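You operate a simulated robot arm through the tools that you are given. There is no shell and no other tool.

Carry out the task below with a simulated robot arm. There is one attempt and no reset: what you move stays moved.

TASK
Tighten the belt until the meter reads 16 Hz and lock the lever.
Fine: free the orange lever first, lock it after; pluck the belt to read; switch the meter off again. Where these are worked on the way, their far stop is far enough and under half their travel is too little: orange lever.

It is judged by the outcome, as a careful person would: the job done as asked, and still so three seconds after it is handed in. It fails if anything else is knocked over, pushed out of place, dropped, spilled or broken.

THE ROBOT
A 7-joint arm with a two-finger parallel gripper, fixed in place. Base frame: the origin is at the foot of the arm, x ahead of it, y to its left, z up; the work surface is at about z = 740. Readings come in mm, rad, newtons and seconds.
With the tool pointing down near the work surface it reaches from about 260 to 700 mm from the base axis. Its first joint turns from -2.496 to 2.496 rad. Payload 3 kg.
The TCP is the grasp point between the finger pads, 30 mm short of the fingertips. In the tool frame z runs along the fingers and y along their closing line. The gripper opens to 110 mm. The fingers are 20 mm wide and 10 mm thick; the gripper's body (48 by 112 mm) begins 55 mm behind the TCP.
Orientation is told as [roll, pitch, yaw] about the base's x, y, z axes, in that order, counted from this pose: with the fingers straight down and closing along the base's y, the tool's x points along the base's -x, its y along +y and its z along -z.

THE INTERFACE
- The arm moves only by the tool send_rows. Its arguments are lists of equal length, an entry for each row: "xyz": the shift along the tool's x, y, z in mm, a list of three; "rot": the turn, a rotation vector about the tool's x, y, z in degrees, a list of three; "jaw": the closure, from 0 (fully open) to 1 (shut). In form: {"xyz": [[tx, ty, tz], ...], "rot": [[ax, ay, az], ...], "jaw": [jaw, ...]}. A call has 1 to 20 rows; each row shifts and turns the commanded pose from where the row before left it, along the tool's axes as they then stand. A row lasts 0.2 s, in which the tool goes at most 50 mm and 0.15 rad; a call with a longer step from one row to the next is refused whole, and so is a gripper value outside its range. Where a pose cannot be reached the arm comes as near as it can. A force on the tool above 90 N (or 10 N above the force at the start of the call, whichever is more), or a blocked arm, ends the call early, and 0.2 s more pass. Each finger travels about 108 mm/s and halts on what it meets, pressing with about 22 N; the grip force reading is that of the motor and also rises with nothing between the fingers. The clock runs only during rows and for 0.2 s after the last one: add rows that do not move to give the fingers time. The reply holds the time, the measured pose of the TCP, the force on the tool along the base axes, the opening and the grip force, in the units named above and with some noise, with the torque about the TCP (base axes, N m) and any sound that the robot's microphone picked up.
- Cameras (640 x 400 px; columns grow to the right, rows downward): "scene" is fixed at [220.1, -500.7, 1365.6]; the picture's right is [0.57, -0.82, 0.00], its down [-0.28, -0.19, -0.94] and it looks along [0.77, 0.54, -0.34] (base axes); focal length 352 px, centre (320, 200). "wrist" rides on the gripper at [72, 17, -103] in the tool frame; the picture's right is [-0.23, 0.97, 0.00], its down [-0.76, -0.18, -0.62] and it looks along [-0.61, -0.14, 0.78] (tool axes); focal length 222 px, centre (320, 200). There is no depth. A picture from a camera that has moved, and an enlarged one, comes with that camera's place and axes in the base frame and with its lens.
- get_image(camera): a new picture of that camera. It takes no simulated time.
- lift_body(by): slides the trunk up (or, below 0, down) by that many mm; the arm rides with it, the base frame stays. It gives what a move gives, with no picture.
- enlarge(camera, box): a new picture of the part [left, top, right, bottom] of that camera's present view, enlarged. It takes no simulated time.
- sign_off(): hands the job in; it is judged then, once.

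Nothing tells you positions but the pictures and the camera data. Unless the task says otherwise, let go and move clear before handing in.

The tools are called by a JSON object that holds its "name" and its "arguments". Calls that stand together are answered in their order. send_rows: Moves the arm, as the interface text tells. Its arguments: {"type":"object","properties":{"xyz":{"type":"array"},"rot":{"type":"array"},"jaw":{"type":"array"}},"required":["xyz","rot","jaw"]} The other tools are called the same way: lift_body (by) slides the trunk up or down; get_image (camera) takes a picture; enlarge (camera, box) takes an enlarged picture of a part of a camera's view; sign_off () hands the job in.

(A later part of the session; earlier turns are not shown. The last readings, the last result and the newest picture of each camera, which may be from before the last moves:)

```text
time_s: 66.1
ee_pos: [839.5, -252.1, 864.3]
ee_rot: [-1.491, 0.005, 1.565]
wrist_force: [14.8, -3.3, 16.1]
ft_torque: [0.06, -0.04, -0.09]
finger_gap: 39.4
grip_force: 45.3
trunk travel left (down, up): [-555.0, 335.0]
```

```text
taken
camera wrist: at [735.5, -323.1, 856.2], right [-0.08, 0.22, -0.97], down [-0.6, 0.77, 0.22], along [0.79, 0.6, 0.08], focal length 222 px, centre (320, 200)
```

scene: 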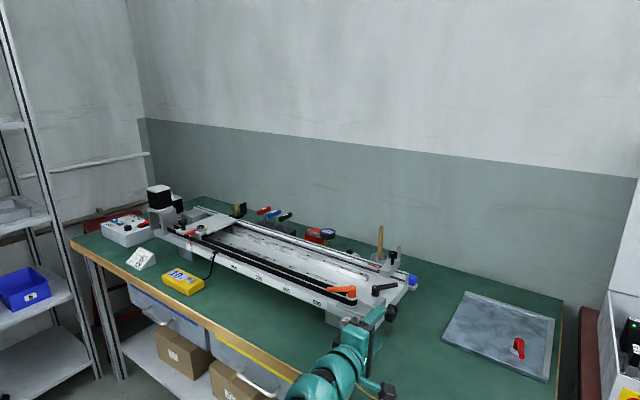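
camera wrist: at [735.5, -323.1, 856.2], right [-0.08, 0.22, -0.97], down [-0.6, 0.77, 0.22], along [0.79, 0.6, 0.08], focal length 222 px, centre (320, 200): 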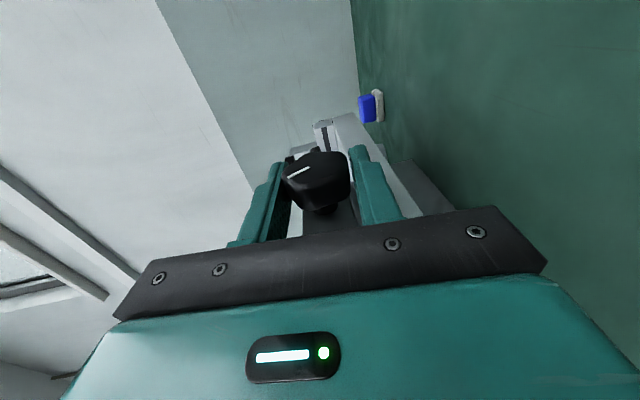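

Gripped at 39.4 mm with small side forces. I'll relieve the offset and turn the knob about 30° in the clockwise sense, tipping the tool from horizontal downward.

{"name": "send_rows", "arguments": {"xyz": [[0, -1.9, 1.5], [0, 0, 0], [0, 0, 0], [0, 0, 0], [0, 0, 0], [0, 0, 0], [0, 0, 0]], "rot": [[0, 0, 0], [-6, 0, 0], [-6, 0, 0], [-6, 0, 0], [-6, 0, 0], [-6, 0, 0], [0, 0, 0]], "jaw": [1, 1, 1, 1, 1, 1, 1]}}

{"name": "get_image", "arguments": {"camera": "wrist"}}

{"name": "enlarge", "arguments": {"camera": "scene", "box": [340, 270, 430, 340]}}

```text
time_s: 67.7
ee_pos: [839.7, -251.3, 864.9]
ee_rot: [-0.966, 0.004, 1.567]
wrist_force: [-7.4, 10.0, 7.3]
ft_torque: [0.41, -0.02, 0.36]
finger_gap: 39.2
grip_force: 45.2
trunk travel left (down, up): [-555.0, 335.0]
```

```text
taken
camera wrist: at [745.7, -322.7, 910.9], right [-0.55, 0.23, -0.8], down [-0.41, 0.77, 0.5], along [0.73, 0.6, -0.33], focal length 222 px, centre (320, 200)
```

wrist: 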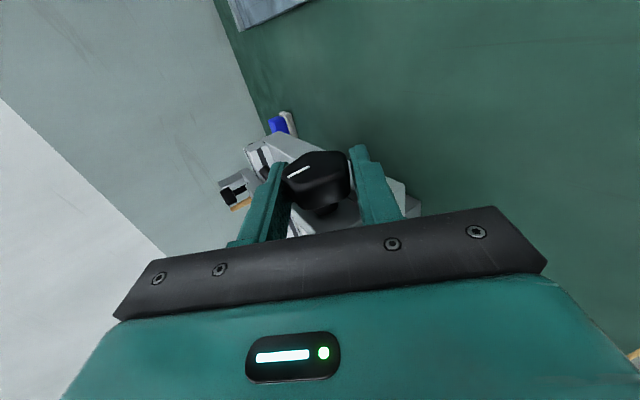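

```text
5.71 times, centred on (385, 305) of scene
camera zoom: at [220.1, -500.7, 1365.6], right [0.57, -0.82, 0.0], down [-0.28, -0.19, -0.94], along [0.77, 0.54, -0.34], focal length 2014 px, centre (-51, -400)
```

zoom: 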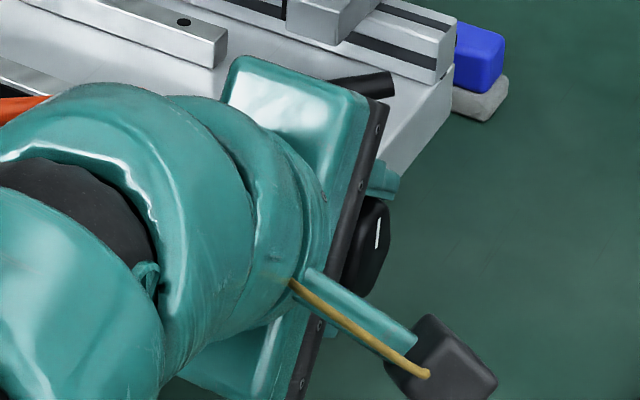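

The knob turns with the gripper at low torque. I'll continue another 30°.

{"name": "send_rows", "arguments": {"xyz": [[0, 0, 0], [0, 0, 0], [0, 0, 0], [0, 0, 0], [0, 0, 0], [0, 0, 0]], "rot": [[-6, 0, 0], [-6, 0, 0], [-6, 0, 0], [-6, 0, 0], [-6, 0, 0], [0, 0, 0]], "jaw": [1, 1, 1, 1, 1, 1]}}

{"name": "get_image", "arguments": {"camera": "wrist"}}

{"name": "get_image", "arguments": {"camera": "scene"}}

```text
time_s: 69.1
ee_pos: [841.4, -252.4, 865.7]
ee_rot: [-0.443, 0.005, 1.567]
wrist_force: [7.0, 11.6, 18.2]
ft_torque: [0.91, -0.05, 0.47]
finger_gap: 38.9
grip_force: 45.1
trunk travel left (down, up): [-555.0, 335.0]
```

```text
taken
camera wrist: at [781.8, -322.5, 952.5], right [-0.88, 0.23, -0.42], down [-0.1, 0.77, 0.63], along [0.47, 0.6, -0.65], focal length 222 px, centre (320, 200)
```

wrist: 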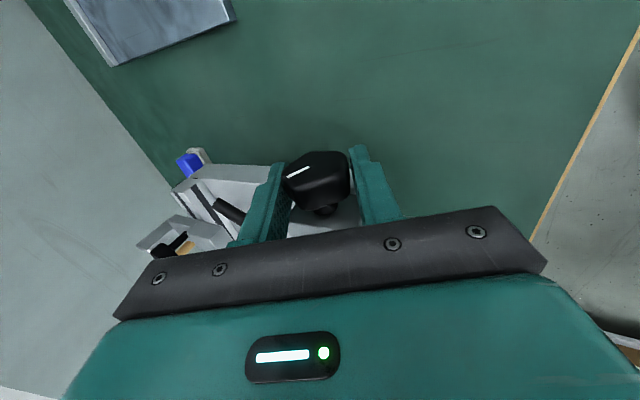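

```text
taken
```

scene: 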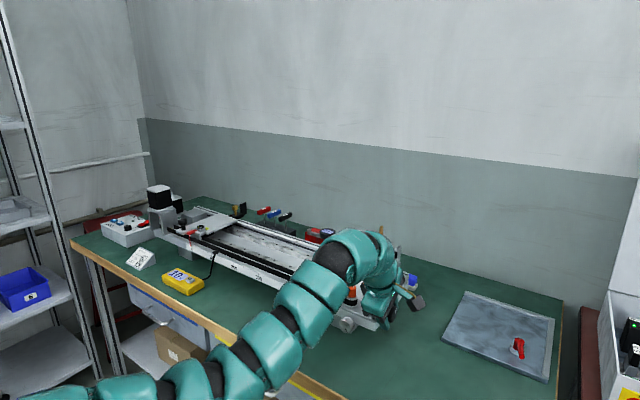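

I've turned about 60° so far. I'll release, withdraw along the tool axis, and go pluck the belt to see the effect.

{"name": "send_rows", "arguments": {"xyz": [[0, 0, 0], [0, 0, 0], [0, 0, -20], [0, 0, -20], [0, 0, -20], [0, 0, -20], [0, 0, -20], [0, 0, 0]], "rot": [[0, 0, 0], [0, 0, 0], [0, 0, 0], [0, 0, 0], [0, 0, 0], [0, 0, 0], [0, 0, 0], [0, 0, 0]], "jaw": [0.36, 0.36, 0.36, 0.36, 0.36, 0.36, 0.36, 0.36]}}

{"name": "enlarge", "arguments": {"camera": "wrist", "box": [220, 80, 440, 220]}}

```text
time_s: 70.9
ee_pos: [799.2, -252.4, 953.0]
ee_rot: [-0.439, 0.006, 1.566]
wrist_force: [0.3, -0.1, 0.0]
ft_torque: [-0.03, -0.02, -0.01]
finger_gap: 70.7
grip_force: 0.0
trunk travel left (down, up): [-555.0, 335.0]
```

```text
2.86 times, centred on (330, 150) of wrist
camera zoom: at [739.5, -322.7, 1039.6], right [-0.88, 0.23, -0.42], down [-0.1, 0.77, 0.64], along [0.46, 0.6, -0.65], focal length 635 px, centre (291, 343)
```

zoom: 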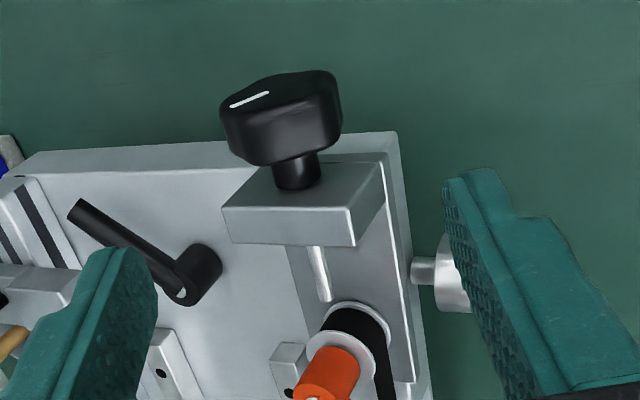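

{"name": "send_rows", "arguments": {"xyz": [[0, 17.7, -30.4], [0, 0, 0], [0, 0, 0], [0, 0, 0], [-39.5, 0, 0], [-39.5, 0, 0], [-39.5, 0, 0], [-39.5, 0, 0], [-39.5, 0, 0], [-39.5, 0, 0], [-39.5, 0, 0], [-39.5, 0, 0], [-39.5, 0, 0], [-39.5, 0, 0], [-39.5, 0, 0], [-39.5, 0, 0], [0, 0, 0]], "rot": [[0, 0, 0], [8, 0, 0], [8, 0, 0], [4, 0, 0], [0, 0, 0], [0, 0, 0], [0, 0, 0], [0, 0, 0], [0, 0, 0], [0, 0, 0], [0, 0, 0], [0, 0, 0], [0, 0, 0], [0, 0, 0], [0, 0, 0], [0, 0, 0], [0, 0, 0]], "jaw": [1, 1, 1, 1, 1, 1, 1, 1, 1, 1, 1, 1, 1, 1, 1, 1, 1]}}

{"name": "get_image", "arguments": {"camera": "wrist"}}

{"name": "get_image", "arguments": {"camera": "scene"}}

```text
time_s: 74.5
ee_pos: [773.0, 218.7, 969.8]
ee_rot: [-0.791, 0.003, 1.567]
wrist_force: [-0.6, 0.0, 0.2]
ft_torque: [-0.01, 0.04, 0.02]
finger_gap: 0.0
grip_force: 21.9
trunk travel left (down, up): [-555.0, 335.0]
```

```text
taken
camera wrist: at [688.4, 148.1, 1031.3], right [-0.68, 0.23, -0.69], down [-0.31, 0.77, 0.56], along [0.66, 0.6, -0.45], focal length 222 px, centre (320, 200)
```

wrist: 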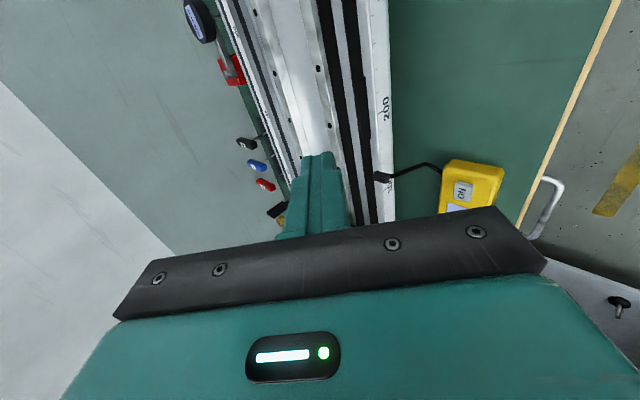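

```text
taken
```

scene: 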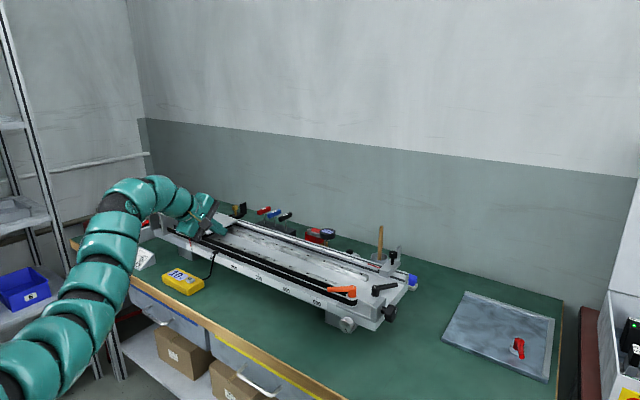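

Rolled orientation reaches here too. I'll descend, push the belt segment as before, and release quickly, all in one sequence.

{"name": "send_rows", "arguments": {"xyz": [[0, 15.65, 15.5], [0, 15.65, 15.5], [0, 15.65, 15.5], [0, 15.65, 15.5], [0, 0, 0], [0, -7, 7.1], [0, -7, 7.1], [0, -1.6, 1.6], [0, -1.6, 1.6], [0, -1.6, 1.6], [0, 0, 0], [0, 21, -21], [0, 0, 0]], "rot": [[0, 0, 0], [0, 0, 0], [0, 0, 0], [0, 0, 0], [0, 0, 0], [0, 0, 0], [0, 0, 0], [0, 0, 0], [0, 0, 0], [0, 0, 0], [0, 0, 0], [0, 0, 0], [0, 0, 0]], "jaw": [1, 1, 1, 1, 1, 1, 1, 1, 1, 1, 1, 1, 1]}}

{"name": "enlarge", "arguments": {"camera": "scene", "box": [150, 240, 270, 305]}}

{"name": "get_image", "arguments": {"camera": "wrist"}}

```text
time_s: 77.3
ee_pos: [768.5, 220.4, 882.9]
ee_rot: [-0.788, 0.006, 1.564]
wrist_force: [0.2, 0.0, 1.1]
ft_torque: [0.01, -0.01, -0.03]
finger_gap: 0.0
grip_force: 22.0
trunk travel left (down, up): [-555.0, 335.0]
```

```text
5.33 times, centred on (210, 272) of scene
camera zoom: at [220.1, -500.7, 1365.6], right [0.57, -0.82, 0.0], down [-0.28, -0.19, -0.94], along [0.77, 0.54, -0.34], focal length 1880 px, centre (907, -187)
```

zoom: 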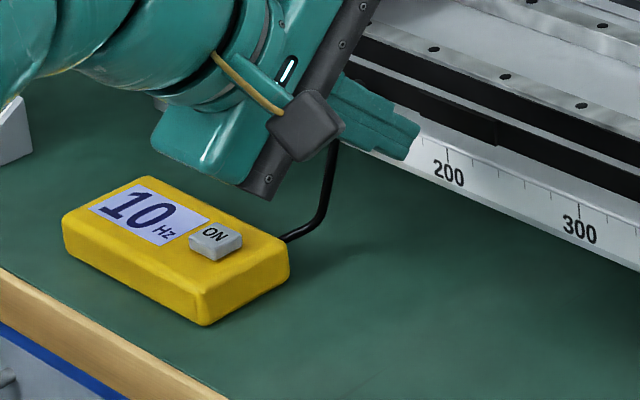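

```text
taken
camera wrist: at [682.8, 149.7, 944.3], right [-0.68, 0.23, -0.69], down [-0.31, 0.77, 0.56], along [0.66, 0.6, -0.45], focal length 222 px, centre (320, 200)
```

wrist: 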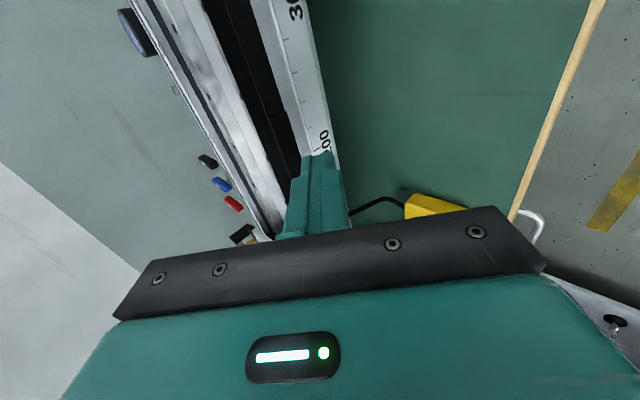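

The display still shows 10. I'll pluck again with a somewhat deeper push and check the deflection before releasing.

{"name": "send_rows", "arguments": {"xyz": [[0, -9.5, 9.6], [0, -9.5, 9.6], [0, -1.7, 1.7], [0, -1.7, 1.7], [0, 0, 0]], "rot": [[0, 0, 0], [0, 0, 0], [0, 0, 0], [0, 0, 0], [0, 0, 0]], "jaw": [1, 1, 1, 1, 1]}}

{"name": "enlarge", "arguments": {"camera": "scene", "box": [200, 235, 270, 280]}}

{"name": "enlarge", "arguments": {"camera": "wrist", "box": [200, 0, 400, 200]}}

```text
time_s: 78.5
ee_pos: [799.9, 220.3, 883.4]
ee_rot: [-0.789, 0.005, 1.565]
wrist_force: [-0.4, 0.8, 1.2]
ft_torque: [0.06, -0.04, -0.03]
finger_gap: 0.2
grip_force: 22.1
trunk travel left (down, up): [-555.0, 335.0]
```

```text
8.89 times, centred on (235, 258) of scene
camera zoom: at [220.1, -500.7, 1365.6], right [0.57, -0.82, 0.0], down [-0.28, -0.19, -0.94], along [0.77, 0.54, -0.34], focal length 3133 px, centre (1076, -311)
```

zoom: 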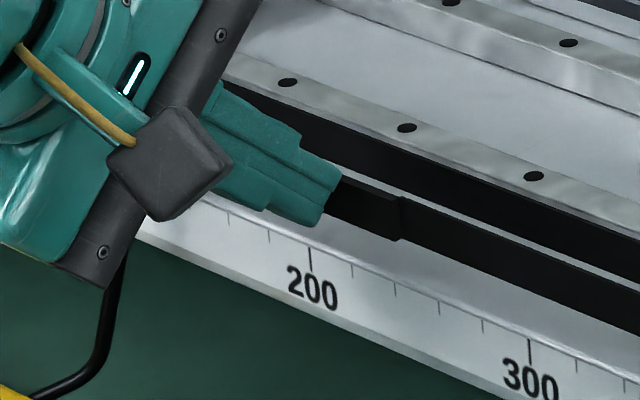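

```text
2.00 times, centred on (300, 100) of wrist
camera zoom: at [714.7, 149.5, 944.0], right [-0.68, 0.23, -0.69], down [-0.31, 0.77, 0.56], along [0.66, 0.6, -0.45], focal length 444 px, centre (360, 400)
```

zoom: 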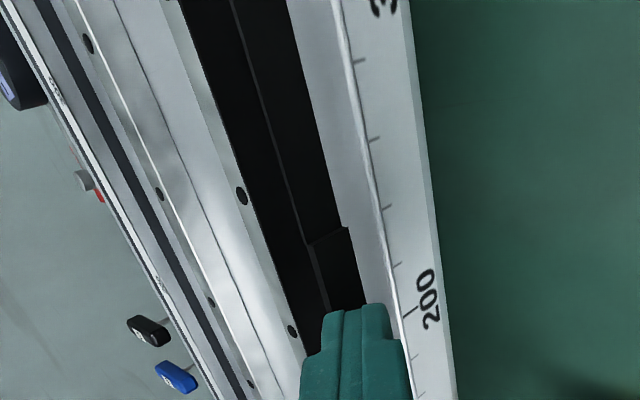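

{"name": "send_rows", "arguments": {"xyz": [[0, -1.7, 1.7], [0, 23, -23], [0, 0, 0], [0, 0, 0]], "rot": [[0, 0, 0], [0, 0, 0], [0, 0, 0], [0, 0, 0]], "jaw": [1, 1, 1, 1]}}

{"name": "enlarge", "arguments": {"camera": "scene", "box": [150, 240, 270, 305]}}

```text
time_s: 79.5
ee_pos: [771.6, 221.8, 882.1]
ee_rot: [-0.789, 0.005, 1.567]
wrist_force: [-0.5, -0.2, -1.4]
ft_torque: [-0.01, 0.0, 0.05]
finger_gap: 0.0
grip_force: 22.1
trunk travel left (down, up): [-555.0, 335.0]
```

```text
5.33 times, centred on (210, 272) of scene
camera zoom: at [220.1, -500.7, 1365.6], right [0.57, -0.82, 0.0], down [-0.28, -0.19, -0.94], along [0.77, 0.54, -0.34], focal length 1880 px, centre (907, -187)
```

zoom: 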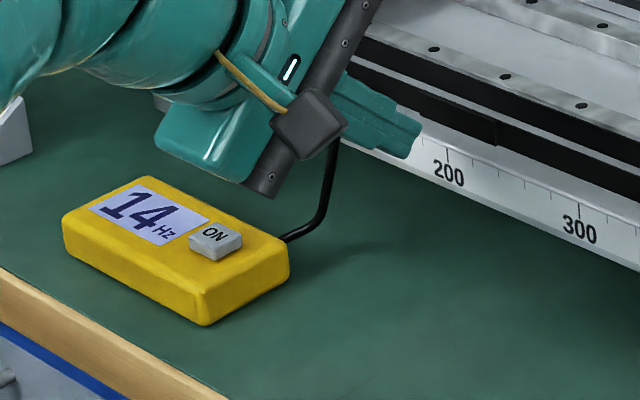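

The meter now reads 14 Hz, so this direction tightens: about 60° gave +4 Hz. I need roughly 30–35° more, so I'll return to the knob the same way.

{"name": "send_rows", "arguments": {"xyz": [[0, -15.6, -15.5], [0, -15.6, -15.5], [0, -15.6, -15.5], [0, -15.6, -15.5], [39.5, 0, 0], [39.5, 0, 0], [39.5, 0, 0], [39.5, 0, 0], [39.5, 0, 0], [39.5, 0, 0], [39.5, 0, 0], [39.5, 0, 0], [39.5, 0, 0], [39.5, 0, 0], [39.5, 0, 0], [39.5, 0, 0], [0, 0, 0]], "rot": [[0, 0, 0], [0, 0, 0], [0, 0, 0], [0, 0, 0], [0, 0, 0], [0, 0, 0], [0, 0, 0], [0, 0, 0], [0, 0, 0], [0, 0, 0], [0, 0, 0], [0, 0, 0], [0, 0, 0], [0, 0, 0], [0, 0, 0], [0, 0, 0], [0, 0, 0]], "jaw": [1, 1, 1, 1, 1, 1, 1, 1, 1, 1, 1, 1, 0.36, 0.36, 0.36, 0.36, 0.36]}}

{"name": "enlarge", "arguments": {"camera": "wrist", "box": [270, 70, 420, 200]}}

```text
time_s: 83.1
ee_pos: [770.9, -251.7, 974.4]
ee_rot: [-0.79, 0.004, 1.566]
wrist_force: [-0.1, -0.2, 0.3]
ft_torque: [0.01, -0.01, 0.03]
finger_gap: 70.5
grip_force: 0.1
trunk travel left (down, up): [-555.0, 335.0]
```

```text
3.08 times, centred on (345, 135) of wrist
camera zoom: at [684.9, -321.5, 1035.8], right [-0.68, 0.23, -0.69], down [-0.31, 0.77, 0.56], along [0.66, 0.6, -0.45], focal length 684 px, centre (243, 400)
```

zoom: 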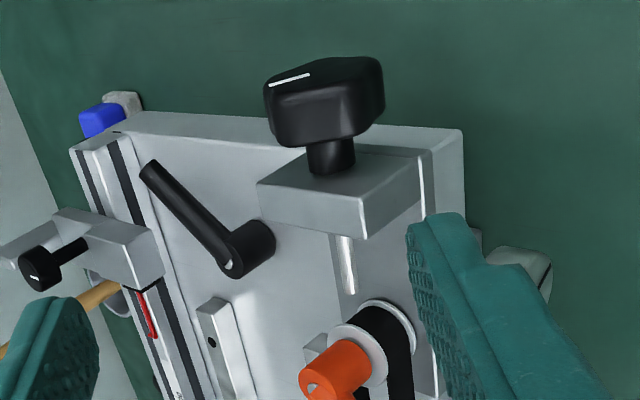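

{"name": "send_rows", "arguments": {"xyz": [[0, 0, 0], [0, 0, 0], [0, 0, 0], [0, 0, 0], [0, 0, 0], [0, 21.9, 1.84], [0, 21.9, 1.84], [0, 21.9, 1.84], [0, 21.9, 1.84], [0, 21.9, 1.84], [0, 0, 0]], "rot": [[8, 0, 0], [8, 0, 0], [8, 0, 0], [8, 0, 0], [8, 0, 0], [0, 0, 0], [0, 0, 0], [0, 0, 0], [0, 0, 0], [0, 0, 0], [0, 0, 0]], "jaw": [0.36, 0.36, 0.36, 0.36, 0.36, 0.36, 0.36, 0.36, 0.36, 0.36, 0.36]}}

{"name": "get_image", "arguments": {"camera": "wrist"}}

```text
time_s: 85.5
ee_pos: [766.9, -251.4, 863.5]
ee_rot: [-1.489, 0.006, 1.567]
wrist_force: [0.4, -0.3, 0.1]
ft_torque: [-0.03, 0.0, 0.02]
finger_gap: 70.3
grip_force: 0.1
trunk travel left (down, up): [-555.0, 335.0]
```

```text
taken
camera wrist: at [663.1, -323.5, 856.6], right [-0.08, 0.22, -0.97], down [-0.6, 0.77, 0.23], along [0.79, 0.6, 0.07], focal length 222 px, centre (320, 200)
```

wrist: 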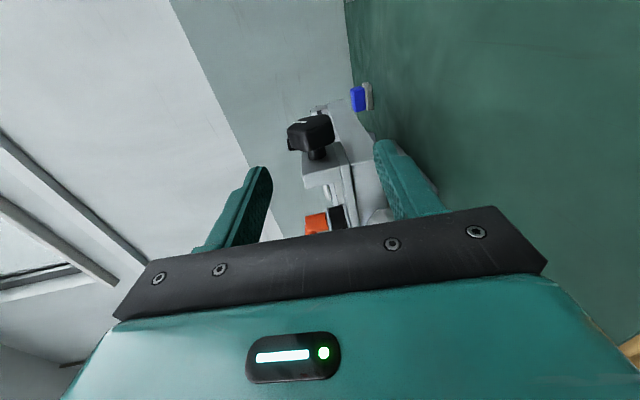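

{"name": "send_rows", "arguments": {"xyz": [[0.27, -1.9, 18.55], [0.27, -1.9, 18.55], [0.27, -1.9, 18.55], [0.27, -1.9, 18.55], [0, 0, 0], [0, 0, 0], [0, 0, 0], [0, 0, 0], [0, 0, 0]], "rot": [[0, 0, 0], [0, 0, 0], [0, 0, 0], [0, 0, 0], [0, 0, 0], [0, 0, 0], [0, 0, 0], [0, 0, 0], [0, 0, 0]], "jaw": [0.36, 0.36, 0.36, 0.36, 0.36, 0.6, 1, 1, 1]}}

{"name": "get_image", "arguments": {"camera": "wrist"}}

```text
time_s: 87.5
ee_pos: [844.5, -254.2, 863.9]
ee_rot: [-1.489, 0.005, 1.565]
wrist_force: [12.3, -2.6, 11.0]
ft_torque: [0.06, 0.03, -0.09]
finger_gap: 39.3
grip_force: 44.4
trunk travel left (down, up): [-555.0, 335.0]
```

```text
taken
camera wrist: at [740.2, -325.9, 855.9], right [-0.08, 0.22, -0.97], down [-0.6, 0.77, 0.22], along [0.79, 0.6, 0.07], focal length 222 px, centre (320, 200)
```

wrist: 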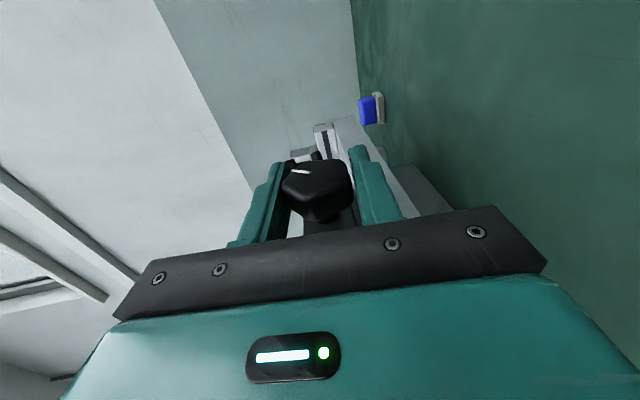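

Grip is aligned at 39.3 mm. I'll turn another ~31° in the same direction.

{"name": "send_rows", "arguments": {"xyz": [[0, 0, 0], [0, 0, 0], [0, 0, 0], [0, 0, 0], [0, 0, 0], [0, 0, 0], [0, 0, 0]], "rot": [[-6, 0, 0], [-6, 0, 0], [-6, 0, 0], [-6, 0, 0], [-6, 0, 0], [-1, 0, 0], [0, 0, 0]], "jaw": [1, 1, 1, 1, 1, 1, 1]}}

{"name": "get_image", "arguments": {"camera": "wrist"}}

```text
time_s: 89.1
ee_pos: [844.3, -254.0, 863.1]
ee_rot: [-0.943, 0.003, 1.567]
wrist_force: [14.6, 0.0, -0.9]
ft_torque: [0.24, 0.0, 0.29]
finger_gap: 39.0
grip_force: 44.9
trunk travel left (down, up): [-555.0, 335.0]
```

```text
taken
camera wrist: at [750.0, -325.4, 910.3], right [-0.57, 0.23, -0.79], down [-0.4, 0.77, 0.51], along [0.72, 0.6, -0.35], focal length 222 px, centre (320, 200)
```

wrist: 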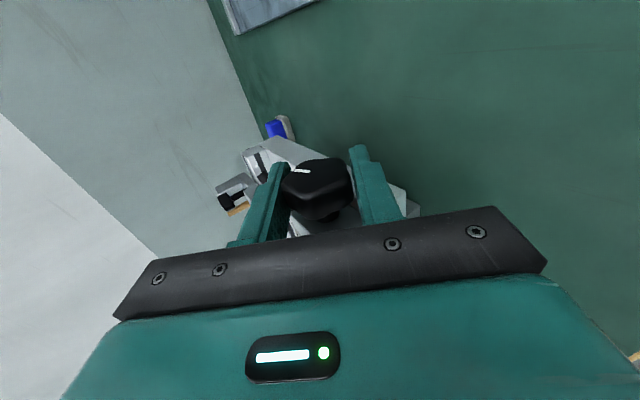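

Turned about 31°. I'll release, withdraw, and go pluck again.

{"name": "send_rows", "arguments": {"xyz": [[0, 0, 0], [0, 0, 0], [0, 0, -22], [0, 0, -22], [0, 0, -22], [0, 0, -22], [0, -23, -16.8], [0, -23, -16.8], [0, 0, 0], [0, 0, 0]], "rot": [[0, 0, 0], [0, 0, 0], [0, 0, 0], [0, 0, 0], [0, 0, 0], [0, 0, 0], [0, 0, 0], [0, 0, 0], [-8.5, 0, 0], [0, 0, 0]], "jaw": [0.36, 0.36, 0.36, 0.36, 0.36, 0.36, 1, 1, 1, 1]}}

{"name": "send_rows", "arguments": {"xyz": [[-39.5, 0, 0], [-39.5, 0, 0], [-39.5, 0, 0], [-39.5, 0, 0], [-39.5, 0, 0], [-39.5, 0, 0], [-39.5, 0, 0], [-39.5, 0, 0], [-39.5, 0, 0], [-39.5, 0, 0], [-39.5, 0, 0], [-39.5, 0, 0], [0, 0, 0]], "rot": [[0, 0, 0], [0, 0, 0], [0, 0, 0], [0, 0, 0], [0, 0, 0], [0, 0, 0], [0, 0, 0], [0, 0, 0], [0, 0, 0], [0, 0, 0], [0, 0, 0], [0, 0, 0], [0, 0, 0]], "jaw": [1, 1, 1, 1, 1, 1, 1, 1, 1, 1, 1, 1, 1]}}

```text
time_s: 91.3
ee_pos: [771.5, -254.3, 973.4]
ee_rot: [-0.797, 0.006, 1.565]
wrist_force: [-0.7, 0.0, 1.4]
ft_torque: [-0.02, -0.02, 0.0]
finger_gap: 0.1
grip_force: 22.0
trunk travel left (down, up): [-555.0, 335.0]
```

```text
time_s: 94.1
ee_pos: [775.4, 217.5, 970.6]
ee_rot: [-0.8, 0.006, 1.567]
wrist_force: [-0.1, -0.1, -0.3]
ft_torque: [0.01, 0.02, 0.0]
finger_gap: 0.0
grip_force: 21.6
trunk travel left (down, up): [-555.0, 335.0]
```

{"name": "send_rows", "arguments": {"xyz": [[0, 15.9, 15.4], [0, 15.9, 15.4], [0, 15.9, 15.4], [0, 15.9, 15.4], [0, 0, 0], [0, -6.3, 6.4], [0, -6.3, 6.4], [0, -1.6, 1.7], [0, -1.6, 1.7], [0, -1.6, 1.7], [0, -1.6, 1.7], [0, 0, 0], [0, 22, -22.5], [0, 0, 0], [0, 0, 0]], "rot": [[0, 0, 0], [0, 0, 0], [0, 0, 0], [0, 0, 0], [0, 0, 0], [0, 0, 0], [0, 0, 0], [0, 0, 0], [0, 0, 0], [0, 0, 0], [0, 0, 0], [0, 0, 0], [0, 0, 0], [0, 0, 0], [0, 0, 0]], "jaw": [1, 1, 1, 1, 1, 1, 1, 1, 1, 1, 1, 1, 1, 1, 1]}}

{"name": "enlarge", "arguments": {"camera": "scene", "box": [150, 240, 270, 305]}}

```text
time_s: 97.3
ee_pos: [767.2, 218.7, 880.8]
ee_rot: [-0.798, 0.003, 1.565]
wrist_force: [0.3, 0.0, -0.2]
ft_torque: [-0.01, 0.0, -0.02]
finger_gap: 0.0
grip_force: 21.6
trunk travel left (down, up): [-555.0, 335.0]
```

```text
5.33 times, centred on (210, 272) of scene
camera zoom: at [220.1, -500.7, 1365.6], right [0.57, -0.82, 0.0], down [-0.28, -0.19, -0.94], along [0.77, 0.54, -0.34], focal length 1880 px, centre (907, -187)
```

zoom: 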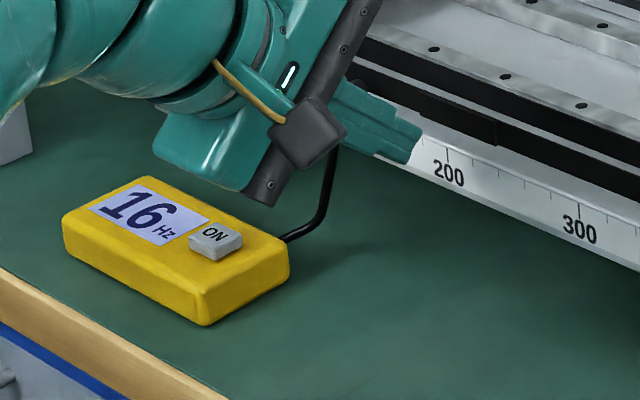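

The meter reads 16 Hz. Now I'll go lock the orange lever: rise, move above the belt side of the lever, and push it back to its lock stop.

{"name": "send_rows", "arguments": {"xyz": [[0, -16.8, -16.4], [0, -16.8, -16.4], [0, -16.8, -16.4], [0, -16.8, -16.4], [39.9, -3.6, 3.67], [39.9, -3.6, 3.67], [39.9, -3.6, 3.67], [39.9, -3.6, 3.67], [39.9, -3.6, 3.67], [39.9, -3.6, 3.67], [39.9, -3.6, 3.67], [39.9, -3.6, 3.67], [0, 0, 0]], "rot": [[0, 0, 0], [0, 0, 0], [0, 0, 0], [0, 0, 0], [0, 0, 0], [0, 0, 0], [0, 0, 0], [0, 0, 0], [0, 0, 0], [0, 0, 0], [0, 0, 0], [0, 0, 0], [0, 0, 0]], "jaw": [1, 1, 1, 1, 1, 1, 1, 1, 1, 1, 1, 1, 1]}}

{"name": "get_image", "arguments": {"camera": "wrist"}}

{"name": "enlarge", "arguments": {"camera": "scene", "box": [150, 245, 240, 305]}}

{"name": "enlarge", "arguments": {"camera": "scene", "box": [310, 240, 430, 335]}}

```text
time_s: 100.1
ee_pos: [808.3, -97.0, 975.3]
ee_rot: [-0.799, 0.005, 1.566]
wrist_force: [-0.1, 0.9, -0.1]
ft_torque: [0.03, 0.04, 0.02]
finger_gap: 0.0
grip_force: 22.1
trunk travel left (down, up): [-555.0, 335.0]
```

```text
taken
camera wrist: at [722.9, -167.1, 1036.9], right [-0.68, 0.23, -0.7], down [-0.32, 0.77, 0.56], along [0.66, 0.6, -0.45], focal length 222 px, centre (320, 200)
```

wrist: 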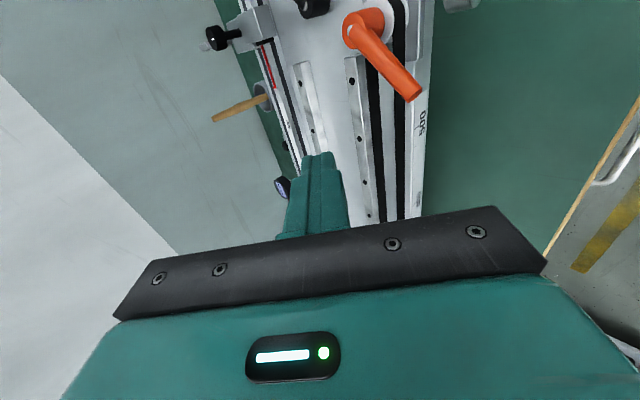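

```text
6.67 times, centred on (195, 275) of scene
camera zoom: at [220.1, -500.7, 1365.6], right [0.57, -0.82, 0.0], down [-0.28, -0.19, -0.94], along [0.77, 0.54, -0.34], focal length 2350 px, centre (1153, -300)
```

zoom: 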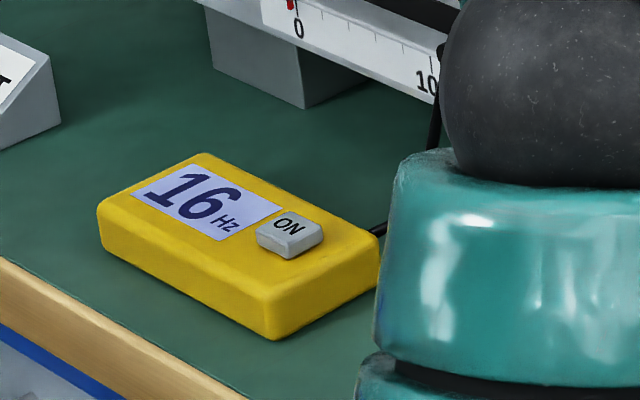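

```text
4.21 times, centred on (370, 288) of scene
camera zoom: at [220.1, -500.7, 1365.6], right [0.57, -0.82, 0.0], down [-0.28, -0.19, -0.94], along [0.77, 0.54, -0.34], focal length 1484 px, centre (110, -168)
```

zoom: 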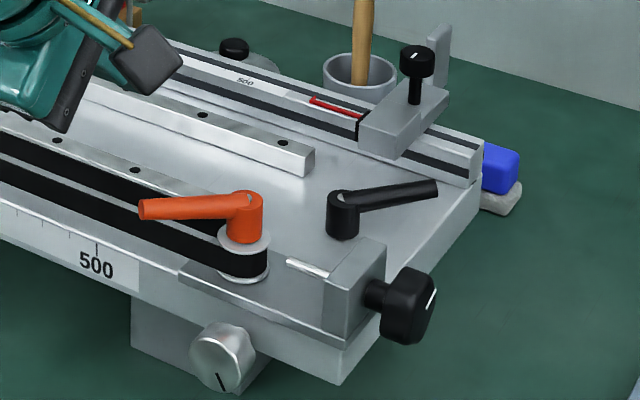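

{"name": "enlarge", "arguments": {"camera": "wrist", "box": [280, 0, 480, 130]}}

```text
3.08 times, centred on (380, 65) of wrist
camera zoom: at [722.9, -167.1, 1036.9], right [-0.68, 0.23, -0.7], down [-0.32, 0.77, 0.56], along [0.66, 0.6, -0.45], focal length 684 px, centre (135, 615)
```

zoom: 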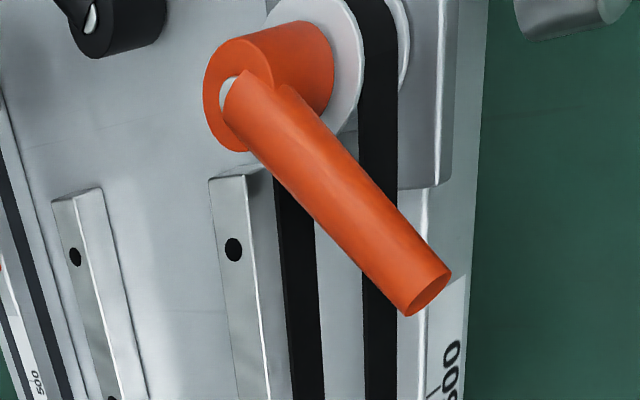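

The lever is at 142° with its hub near (841,-158). I'll descend on its belt side to fingertip height.

{"name": "send_rows", "arguments": {"xyz": [[0, 11.5, 11.15], [0, 11.5, 11.15], [0, 11.5, 11.15], [0, 11.5, 11.15], [0, 0, 0]], "rot": [[0, 0, 0], [0, 0, 0], [0, 0, 0], [0, 0, 0], [0, 0, 0]], "jaw": [1, 1, 1, 1, 1]}}

{"name": "get_image", "arguments": {"camera": "wrist"}}

{"name": "enlarge", "arguments": {"camera": "scene", "box": [310, 240, 430, 335]}}

```text
time_s: 101.3
ee_pos: [807.2, -95.8, 911.7]
ee_rot: [-0.799, 0.006, 1.566]
wrist_force: [0.2, -0.2, 0.1]
ft_torque: [-0.02, 0.03, -0.02]
finger_gap: 0.0
grip_force: 21.8
trunk travel left (down, up): [-555.0, 335.0]
```

```text
taken
camera wrist: at [720.7, -167.6, 972.9], right [-0.68, 0.23, -0.7], down [-0.32, 0.77, 0.56], along [0.66, 0.6, -0.45], focal length 222 px, centre (320, 200)
```

wrist: 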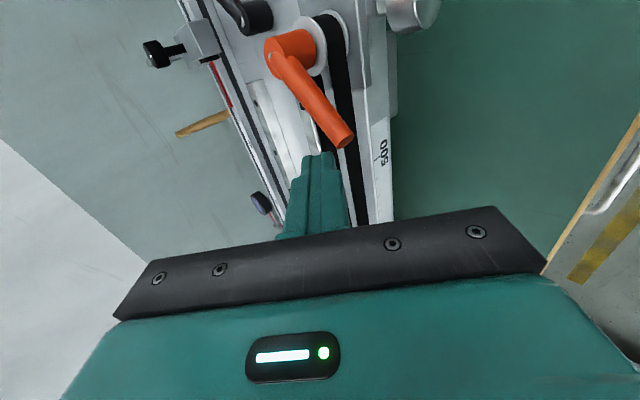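

```text
4.21 times, centred on (370, 288) of scene
camera zoom: at [220.1, -500.7, 1365.6], right [0.57, -0.82, 0.0], down [-0.28, -0.19, -0.94], along [0.77, 0.54, -0.34], focal length 1484 px, centre (110, -168)
```

zoom: 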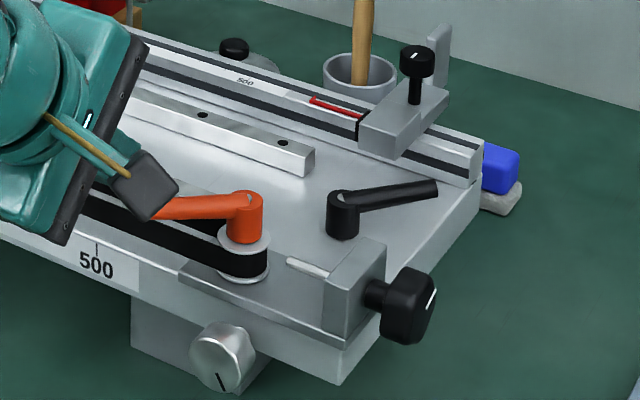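

{"name": "send_rows", "arguments": {"xyz": [[7.2, 1.45, -1.5], [7.2, 1.45, -1.5], [6, 5, -5.1], [6, 5, -5.1], [0, 0, 0]], "rot": [[0, 0, 0], [0, 0, 0], [0, 0, 0], [0, 0, 0], [0, 0, 0]], "jaw": [1, 1, 1, 1, 1]}}

{"name": "get_image", "arguments": {"camera": "wrist"}}

```text
time_s: 102.5
ee_pos: [788.7, -127.2, 913.0]
ee_rot: [-0.799, 0.005, 1.564]
wrist_force: [0.4, -0.8, -0.6]
ft_torque: [-0.04, 0.01, 0.0]
finger_gap: 0.0
grip_force: 22.4
trunk travel left (down, up): [-555.0, 335.0]
```

```text
taken
camera wrist: at [702.9, -197.5, 973.9], right [-0.68, 0.23, -0.7], down [-0.32, 0.77, 0.56], along [0.66, 0.6, -0.45], focal length 222 px, centre (320, 200)
```

wrist: 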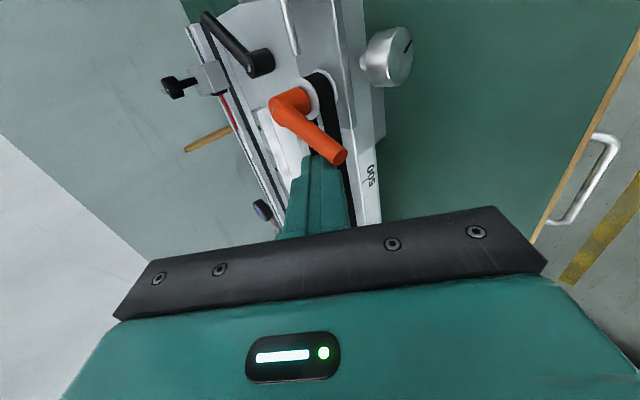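

The lever is turning back with almost no force. I'll keep following the arc toward the lock stop.

{"name": "send_rows", "arguments": {"xyz": [[7.1, 3.5, -3.6], [7.1, 3.5, -3.6], [6.7, 1.5, -1.5], [6.7, 1.5, -1.5], [5, 0, 0], [0, 0, 0]], "rot": [[0, 0, 0], [0, 0, 0], [0, 0, 0], [0, 0, 0], [0, 0, 0], [0, 0, 0]], "jaw": [1, 1, 1, 1, 1, 1]}}

{"name": "get_image", "arguments": {"camera": "wrist"}}

{"name": "enlarge", "arguments": {"camera": "scene", "box": [310, 240, 430, 335]}}

```text
time_s: 103.9
ee_pos: [775.9, -159.9, 913.5]
ee_rot: [-0.798, 0.005, 1.565]
wrist_force: [-0.2, 0.9, 0.4]
ft_torque: [0.01, -0.01, 0.03]
finger_gap: 0.0
grip_force: 22.0
trunk travel left (down, up): [-555.0, 335.0]
```

```text
taken
camera wrist: at [689.6, -230.1, 973.8], right [-0.68, 0.23, -0.7], down [-0.32, 0.77, 0.56], along [0.66, 0.6, -0.45], focal length 222 px, centre (320, 200)
```

wrist: 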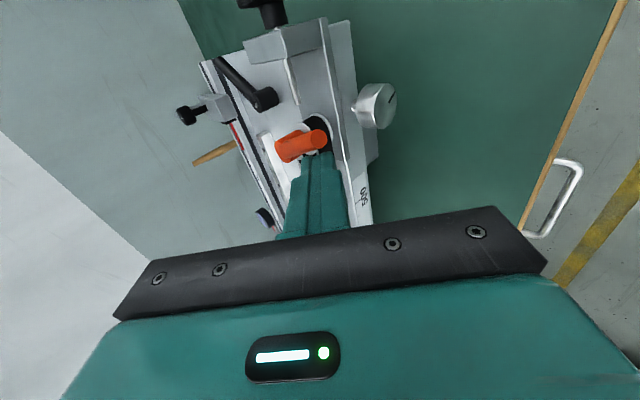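

```text
4.21 times, centred on (370, 288) of scene
camera zoom: at [220.1, -500.7, 1365.6], right [0.57, -0.82, 0.0], down [-0.28, -0.19, -0.94], along [0.77, 0.54, -0.34], focal length 1484 px, centre (110, -168)
```

zoom: 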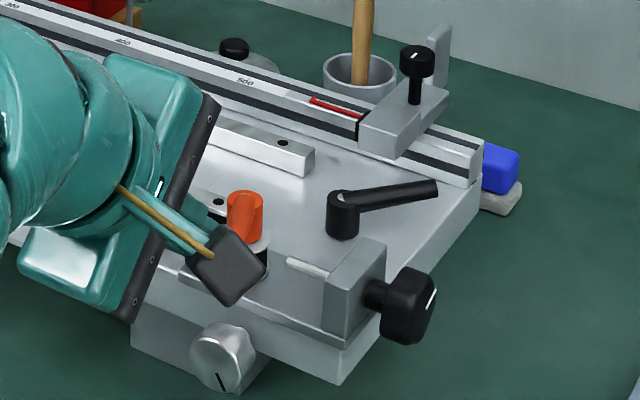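

{"name": "send_rows", "arguments": {"xyz": [[5, 0, 0], [4, -0.7, 0.7], [3, -1, 1], [0, 0, 0]], "rot": [[0, 0, 0], [0, 0, 0], [0, 0, 0], [0, 0, 0]], "jaw": [1, 1, 1, 1]}}

{"name": "get_image", "arguments": {"camera": "wrist"}}

```text
time_s: 104.9
ee_pos: [778.4, -171.7, 913.3]
ee_rot: [-0.798, 0.005, 1.566]
wrist_force: [-0.1, 0.2, -0.6]
ft_torque: [0.02, -0.05, 0.0]
finger_gap: 0.1
grip_force: 22.1
trunk travel left (down, up): [-555.0, 335.0]
```

```text
taken
camera wrist: at [692.6, -242.7, 973.8], right [-0.68, 0.23, -0.7], down [-0.32, 0.77, 0.56], along [0.66, 0.6, -0.45], focal length 222 px, centre (320, 200)
```

wrist: 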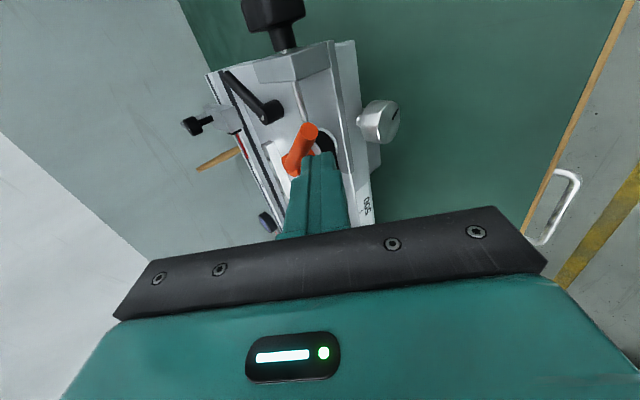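

The lever is near its lock stop. I'll press the last few millimetres in small steps until I feel the stop.

{"name": "send_rows", "arguments": {"xyz": [[1.5, -0.9, 0.9], [1.5, -0.9, 0.9], [0, 0, 0]], "rot": [[0, 0, 0], [0, 0, 0], [0, 0, 0]], "jaw": [1, 1, 1]}}

```text
time_s: 105.7
ee_pos: [778.8, -172.4, 912.4]
ee_rot: [-0.798, 0.006, 1.567]
wrist_force: [-11.7, 8.3, -0.7]
ft_torque: [0.1, 0.24, 0.1]
finger_gap: 0.1
grip_force: 22.5
trunk travel left (down, up): [-555.0, 335.0]
```

{"name": "send_rows", "arguments": {"xyz": [[1.2, -0.7, 0.7], [0, 0, 0]], "rot": [[0, 0, 0], [0, 0, 0]], "jaw": [1, 1]}}

{"name": "enlarge", "arguments": {"camera": "wrist", "box": [220, 80, 420, 210]}}

```text
time_s: 106.3
ee_pos: [779.3, -173.3, 913.2]
ee_rot: [-0.799, 0.005, 1.568]
wrist_force: [-18.7, 16.9, -0.7]
ft_torque: [0.26, 0.28, 0.29]
finger_gap: 0.0
grip_force: 21.5
trunk travel left (down, up): [-555.0, 335.0]
```

```text
3.08 times, centred on (320, 145) of wrist
camera zoom: at [694.1, -243.9, 974.3], right [-0.68, 0.23, -0.7], down [-0.32, 0.77, 0.56], along [0.66, 0.6, -0.45], focal length 684 px, centre (320, 369)
```

zoom: 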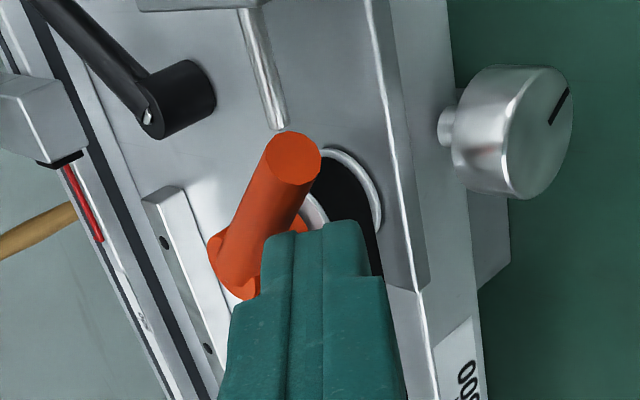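

The lever is firmly at its lock stop (about 25 N). I'll back off, rise, and go pluck once more to verify the reading while locked.

{"name": "send_rows", "arguments": {"xyz": [[-10, 5.6, -5.7], [-6, 3, -3], [0, -15.6, -15.2], [0, -15.6, -15.2], [0, -15.6, -15.2], [0, 0, 0]], "rot": [[0, 0, 0], [0, 0, 0], [0, 0, 0], [0, 0, 0], [0, 0, 0], [0, 0, 0]], "jaw": [1, 1, 1, 1, 1, 1]}}

{"name": "enlarge", "arguments": {"camera": "scene", "box": [310, 240, 430, 335]}}

{"name": "get_image", "arguments": {"camera": "wrist"}}

```text
time_s: 107.7
ee_pos: [768.5, -159.4, 980.1]
ee_rot: [-0.799, 0.006, 1.569]
wrist_force: [0.3, -0.7, -1.4]
ft_torque: [0.01, 0.0, -0.03]
finger_gap: 0.0
grip_force: 22.5
trunk travel left (down, up): [-555.0, 335.0]
```

```text
4.21 times, centred on (370, 288) of scene
camera zoom: at [220.1, -500.7, 1365.6], right [0.57, -0.82, 0.0], down [-0.28, -0.19, -0.94], along [0.77, 0.54, -0.34], focal length 1484 px, centre (110, -168)
```

zoom: 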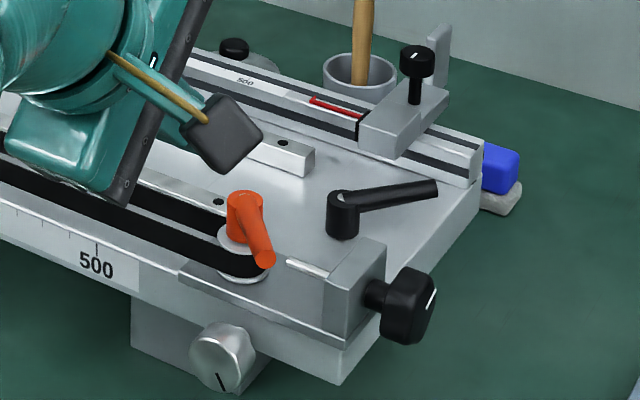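

```text
taken
camera wrist: at [683.1, -229.7, 1040.8], right [-0.68, 0.23, -0.7], down [-0.32, 0.77, 0.56], along [0.66, 0.6, -0.45], focal length 222 px, centre (320, 200)
```

wrist: 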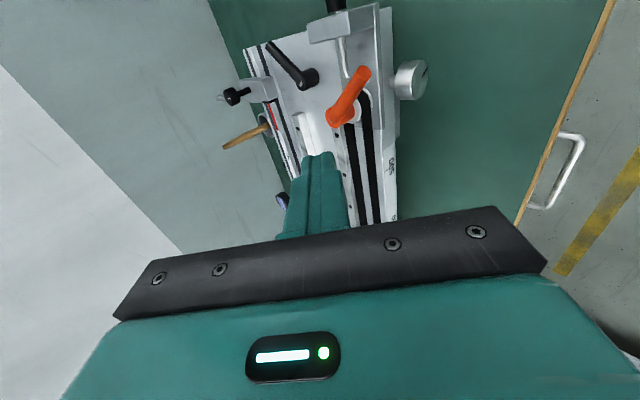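

The lever is back to its original locked position. Now I'll move over and pluck again.

{"name": "send_rows", "arguments": {"xyz": [[-37.9, 0, 0], [-37.9, 0, 0], [-37.9, 0, 0], [-37.9, 0, 0], [-37.9, 0, 0], [-37.9, 0, 0], [-37.9, 0, 0], [-37.9, 0, 0], [-37.9, 0, 0], [-37.9, 0, 0], [0, 0, 0]], "rot": [[0, 0, 0], [0, 0, 0], [0, 0, 0], [0, 0, 0], [0, 0, 0], [0, 0, 0], [0, 0, 0], [0, 0, 0], [0, 0, 0], [0, 0, 0], [0, 0, 0]], "jaw": [1, 1, 1, 1, 1, 1, 1, 1, 1, 1, 1]}}

```text
time_s: 110.1
ee_pos: [769.2, 220.6, 975.4]
ee_rot: [-0.798, 0.005, 1.565]
wrist_force: [0.2, -0.7, 0.2]
ft_torque: [-0.01, 0.05, -0.02]
finger_gap: 0.0
grip_force: 21.8
trunk travel left (down, up): [-555.0, 335.0]
```

{"name": "send_rows", "arguments": {"xyz": [[0, 16.75, 16.3], [0, 16.75, 16.3], [0, 16.75, 16.3], [0, 16.75, 16.3], [0, 0, 0], [0, -8, 8.25], [0, -8, 8.25], [0, -1.9, 2], [0, -1.9, 2], [0, -1.9, 2], [0, -1.9, 2], [0, 0, 0], [0, 22, -22.5], [0, 0, 0], [0, 0, 0]], "rot": [[0, 0, 0], [0, 0, 0], [0, 0, 0], [0, 0, 0], [0, 0, 0], [0, 0, 0], [0, 0, 0], [0, 0, 0], [0, 0, 0], [0, 0, 0], [0, 0, 0], [0, 0, 0], [0, 0, 0], [0, 0, 0], [0, 0, 0]], "jaw": [1, 1, 1, 1, 1, 1, 1, 1, 1, 1, 1, 1, 1, 1, 1]}}

{"name": "enlarge", "arguments": {"camera": "scene", "box": [150, 240, 270, 305]}}

```text
time_s: 113.3
ee_pos: [773.7, 219.3, 885.6]
ee_rot: [-0.796, 0.008, 1.566]
wrist_force: [0.4, -0.4, -0.6]
ft_torque: [0.0, -0.03, -0.01]
finger_gap: 0.0
grip_force: 22.0
trunk travel left (down, up): [-555.0, 335.0]
```

```text
5.33 times, centred on (210, 272) of scene
camera zoom: at [220.1, -500.7, 1365.6], right [0.57, -0.82, 0.0], down [-0.28, -0.19, -0.94], along [0.77, 0.54, -0.34], focal length 1880 px, centre (907, -187)
```

zoom: 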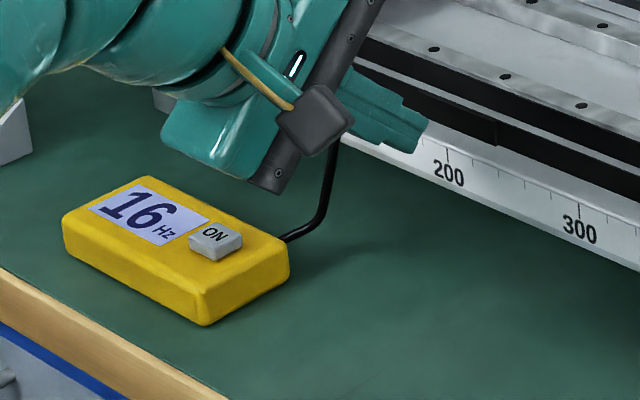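

Locked, it still reads 16 Hz. Now I'll rise, unroll the gripper, and yaw toward the meter to switch it off.

{"name": "send_rows", "arguments": {"xyz": [[0, -16.1, -15.7], [0, -16.1, -15.7], [0, -16.1, -15.7], [0, -16.1, -15.7], [0, 0, 0], [0, 0, 0], [0, 0, 0], [0, 0, 0], [0, 0, 0], [0, 0, 0], [0, 0, 0], [0, 0, 0], [0, 0, 0], [0, 0, 0], [0, 0, 0], [0, 0, 0], [0, 0, 0]], "rot": [[0, 0, 0], [0, 0, 0], [0, 0, 0], [0, 0, 0], [0, 0, 8], [0, 0, 8], [0, 0, 8], [0, 0, 8], [0, 0, 8], [0, 0, 8], [0, 0, 8], [0, 0, 8], [0, 0, 8], [0, 0, 8], [0, 0, 8], [0, 0, 2], [0, 0, 0]], "jaw": [1, 1, 1, 1, 1, 1, 1, 1, 1, 1, 1, 1, 1, 1, 1, 1, 1]}}

{"name": "send_rows", "arguments": {"xyz": [[0, 0, 0], [0, 0, 0], [0, 0, 0], [0, 0, 0], [0, 0, 0], [0, 0, 0]], "rot": [[-5.6, 0, -5.55], [-5.6, 0, -5.55], [-5.6, 0, -5.55], [-5.6, 0, -5.55], [-5.6, 0, -5.55], [0, 0, 0]], "jaw": [1, 1, 1, 1, 1, 1]}}

{"name": "get_image", "arguments": {"camera": "scene"}}

```text
time_s: 116.9
ee_pos: [772.9, 220.3, 971.6]
ee_rot: [-0.005, -0.798, -0.001]
wrist_force: [0.1, 0.9, 0.9]
ft_torque: [0.0, 0.01, -0.02]
finger_gap: 0.0
grip_force: 22.0
trunk travel left (down, up): [-555.0, 335.0]
```

```text
time_s: 118.3
ee_pos: [774.4, 220.1, 972.0]
ee_rot: [-0.013, -0.795, 0.694]
wrist_force: [-0.5, 0.2, -0.7]
ft_torque: [0.01, -0.01, -0.01]
finger_gap: 0.1
grip_force: 21.9
trunk travel left (down, up): [-555.0, 335.0]
```

```text
taken
```

scene: 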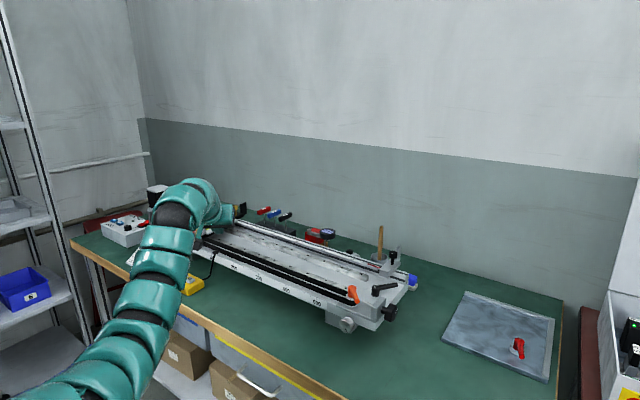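

{"name": "send_rows", "arguments": {"xyz": [[-10.7, 28.35, 10.95], [-10.7, 28.35, 10.95], [-10.7, 28.35, 10.95], [-10.7, 28.35, 10.95], [0, 0, 0], [18, 0, 17.65], [18, 0, 17.65], [18, 0, 17.65], [18, 0, 17.65], [18, 0, 17.65], [0, 0, 0]], "rot": [[0, 0, 0], [0, 0, 0], [0, 0, 0], [0, 0, 0], [0, 0, 0], [0, 0, 0], [0, 0, 0], [0, 0, 0], [0, 0, 0], [0, 0, 0], [0, 0, 0]], "jaw": [1, 1, 1, 1, 1, 1, 1, 1, 1, 1, 1]}}

{"name": "enlarge", "arguments": {"camera": "wrist", "box": [230, 0, 470, 150]}}

```text
time_s: 120.7
ee_pos: [750.1, 345.1, 846.5]
ee_rot: [-0.015, -0.793, 0.693]
wrist_force: [-0.1, -0.9, 0.1]
ft_torque: [0.0, -0.01, 0.0]
finger_gap: 0.2
grip_force: 21.9
trunk travel left (down, up): [-555.0, 335.0]
```

```text
2.67 times, centred on (350, 75) of wrist
camera zoom: at [642.7, 280.6, 867.7], right [-0.49, 0.86, 0.15], down [0.18, -0.07, 0.98], along [0.85, 0.51, -0.11], focal length 592 px, centre (240, 533)
```

zoom: 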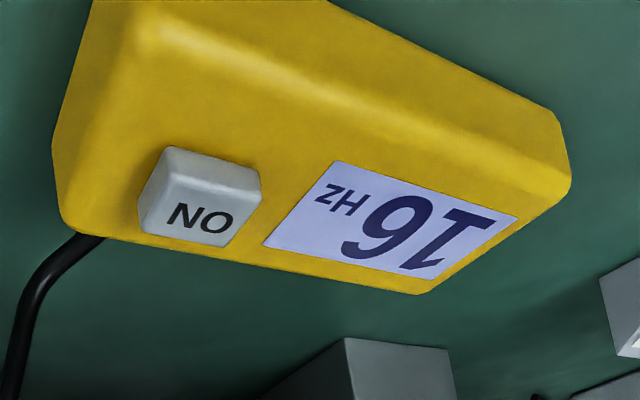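

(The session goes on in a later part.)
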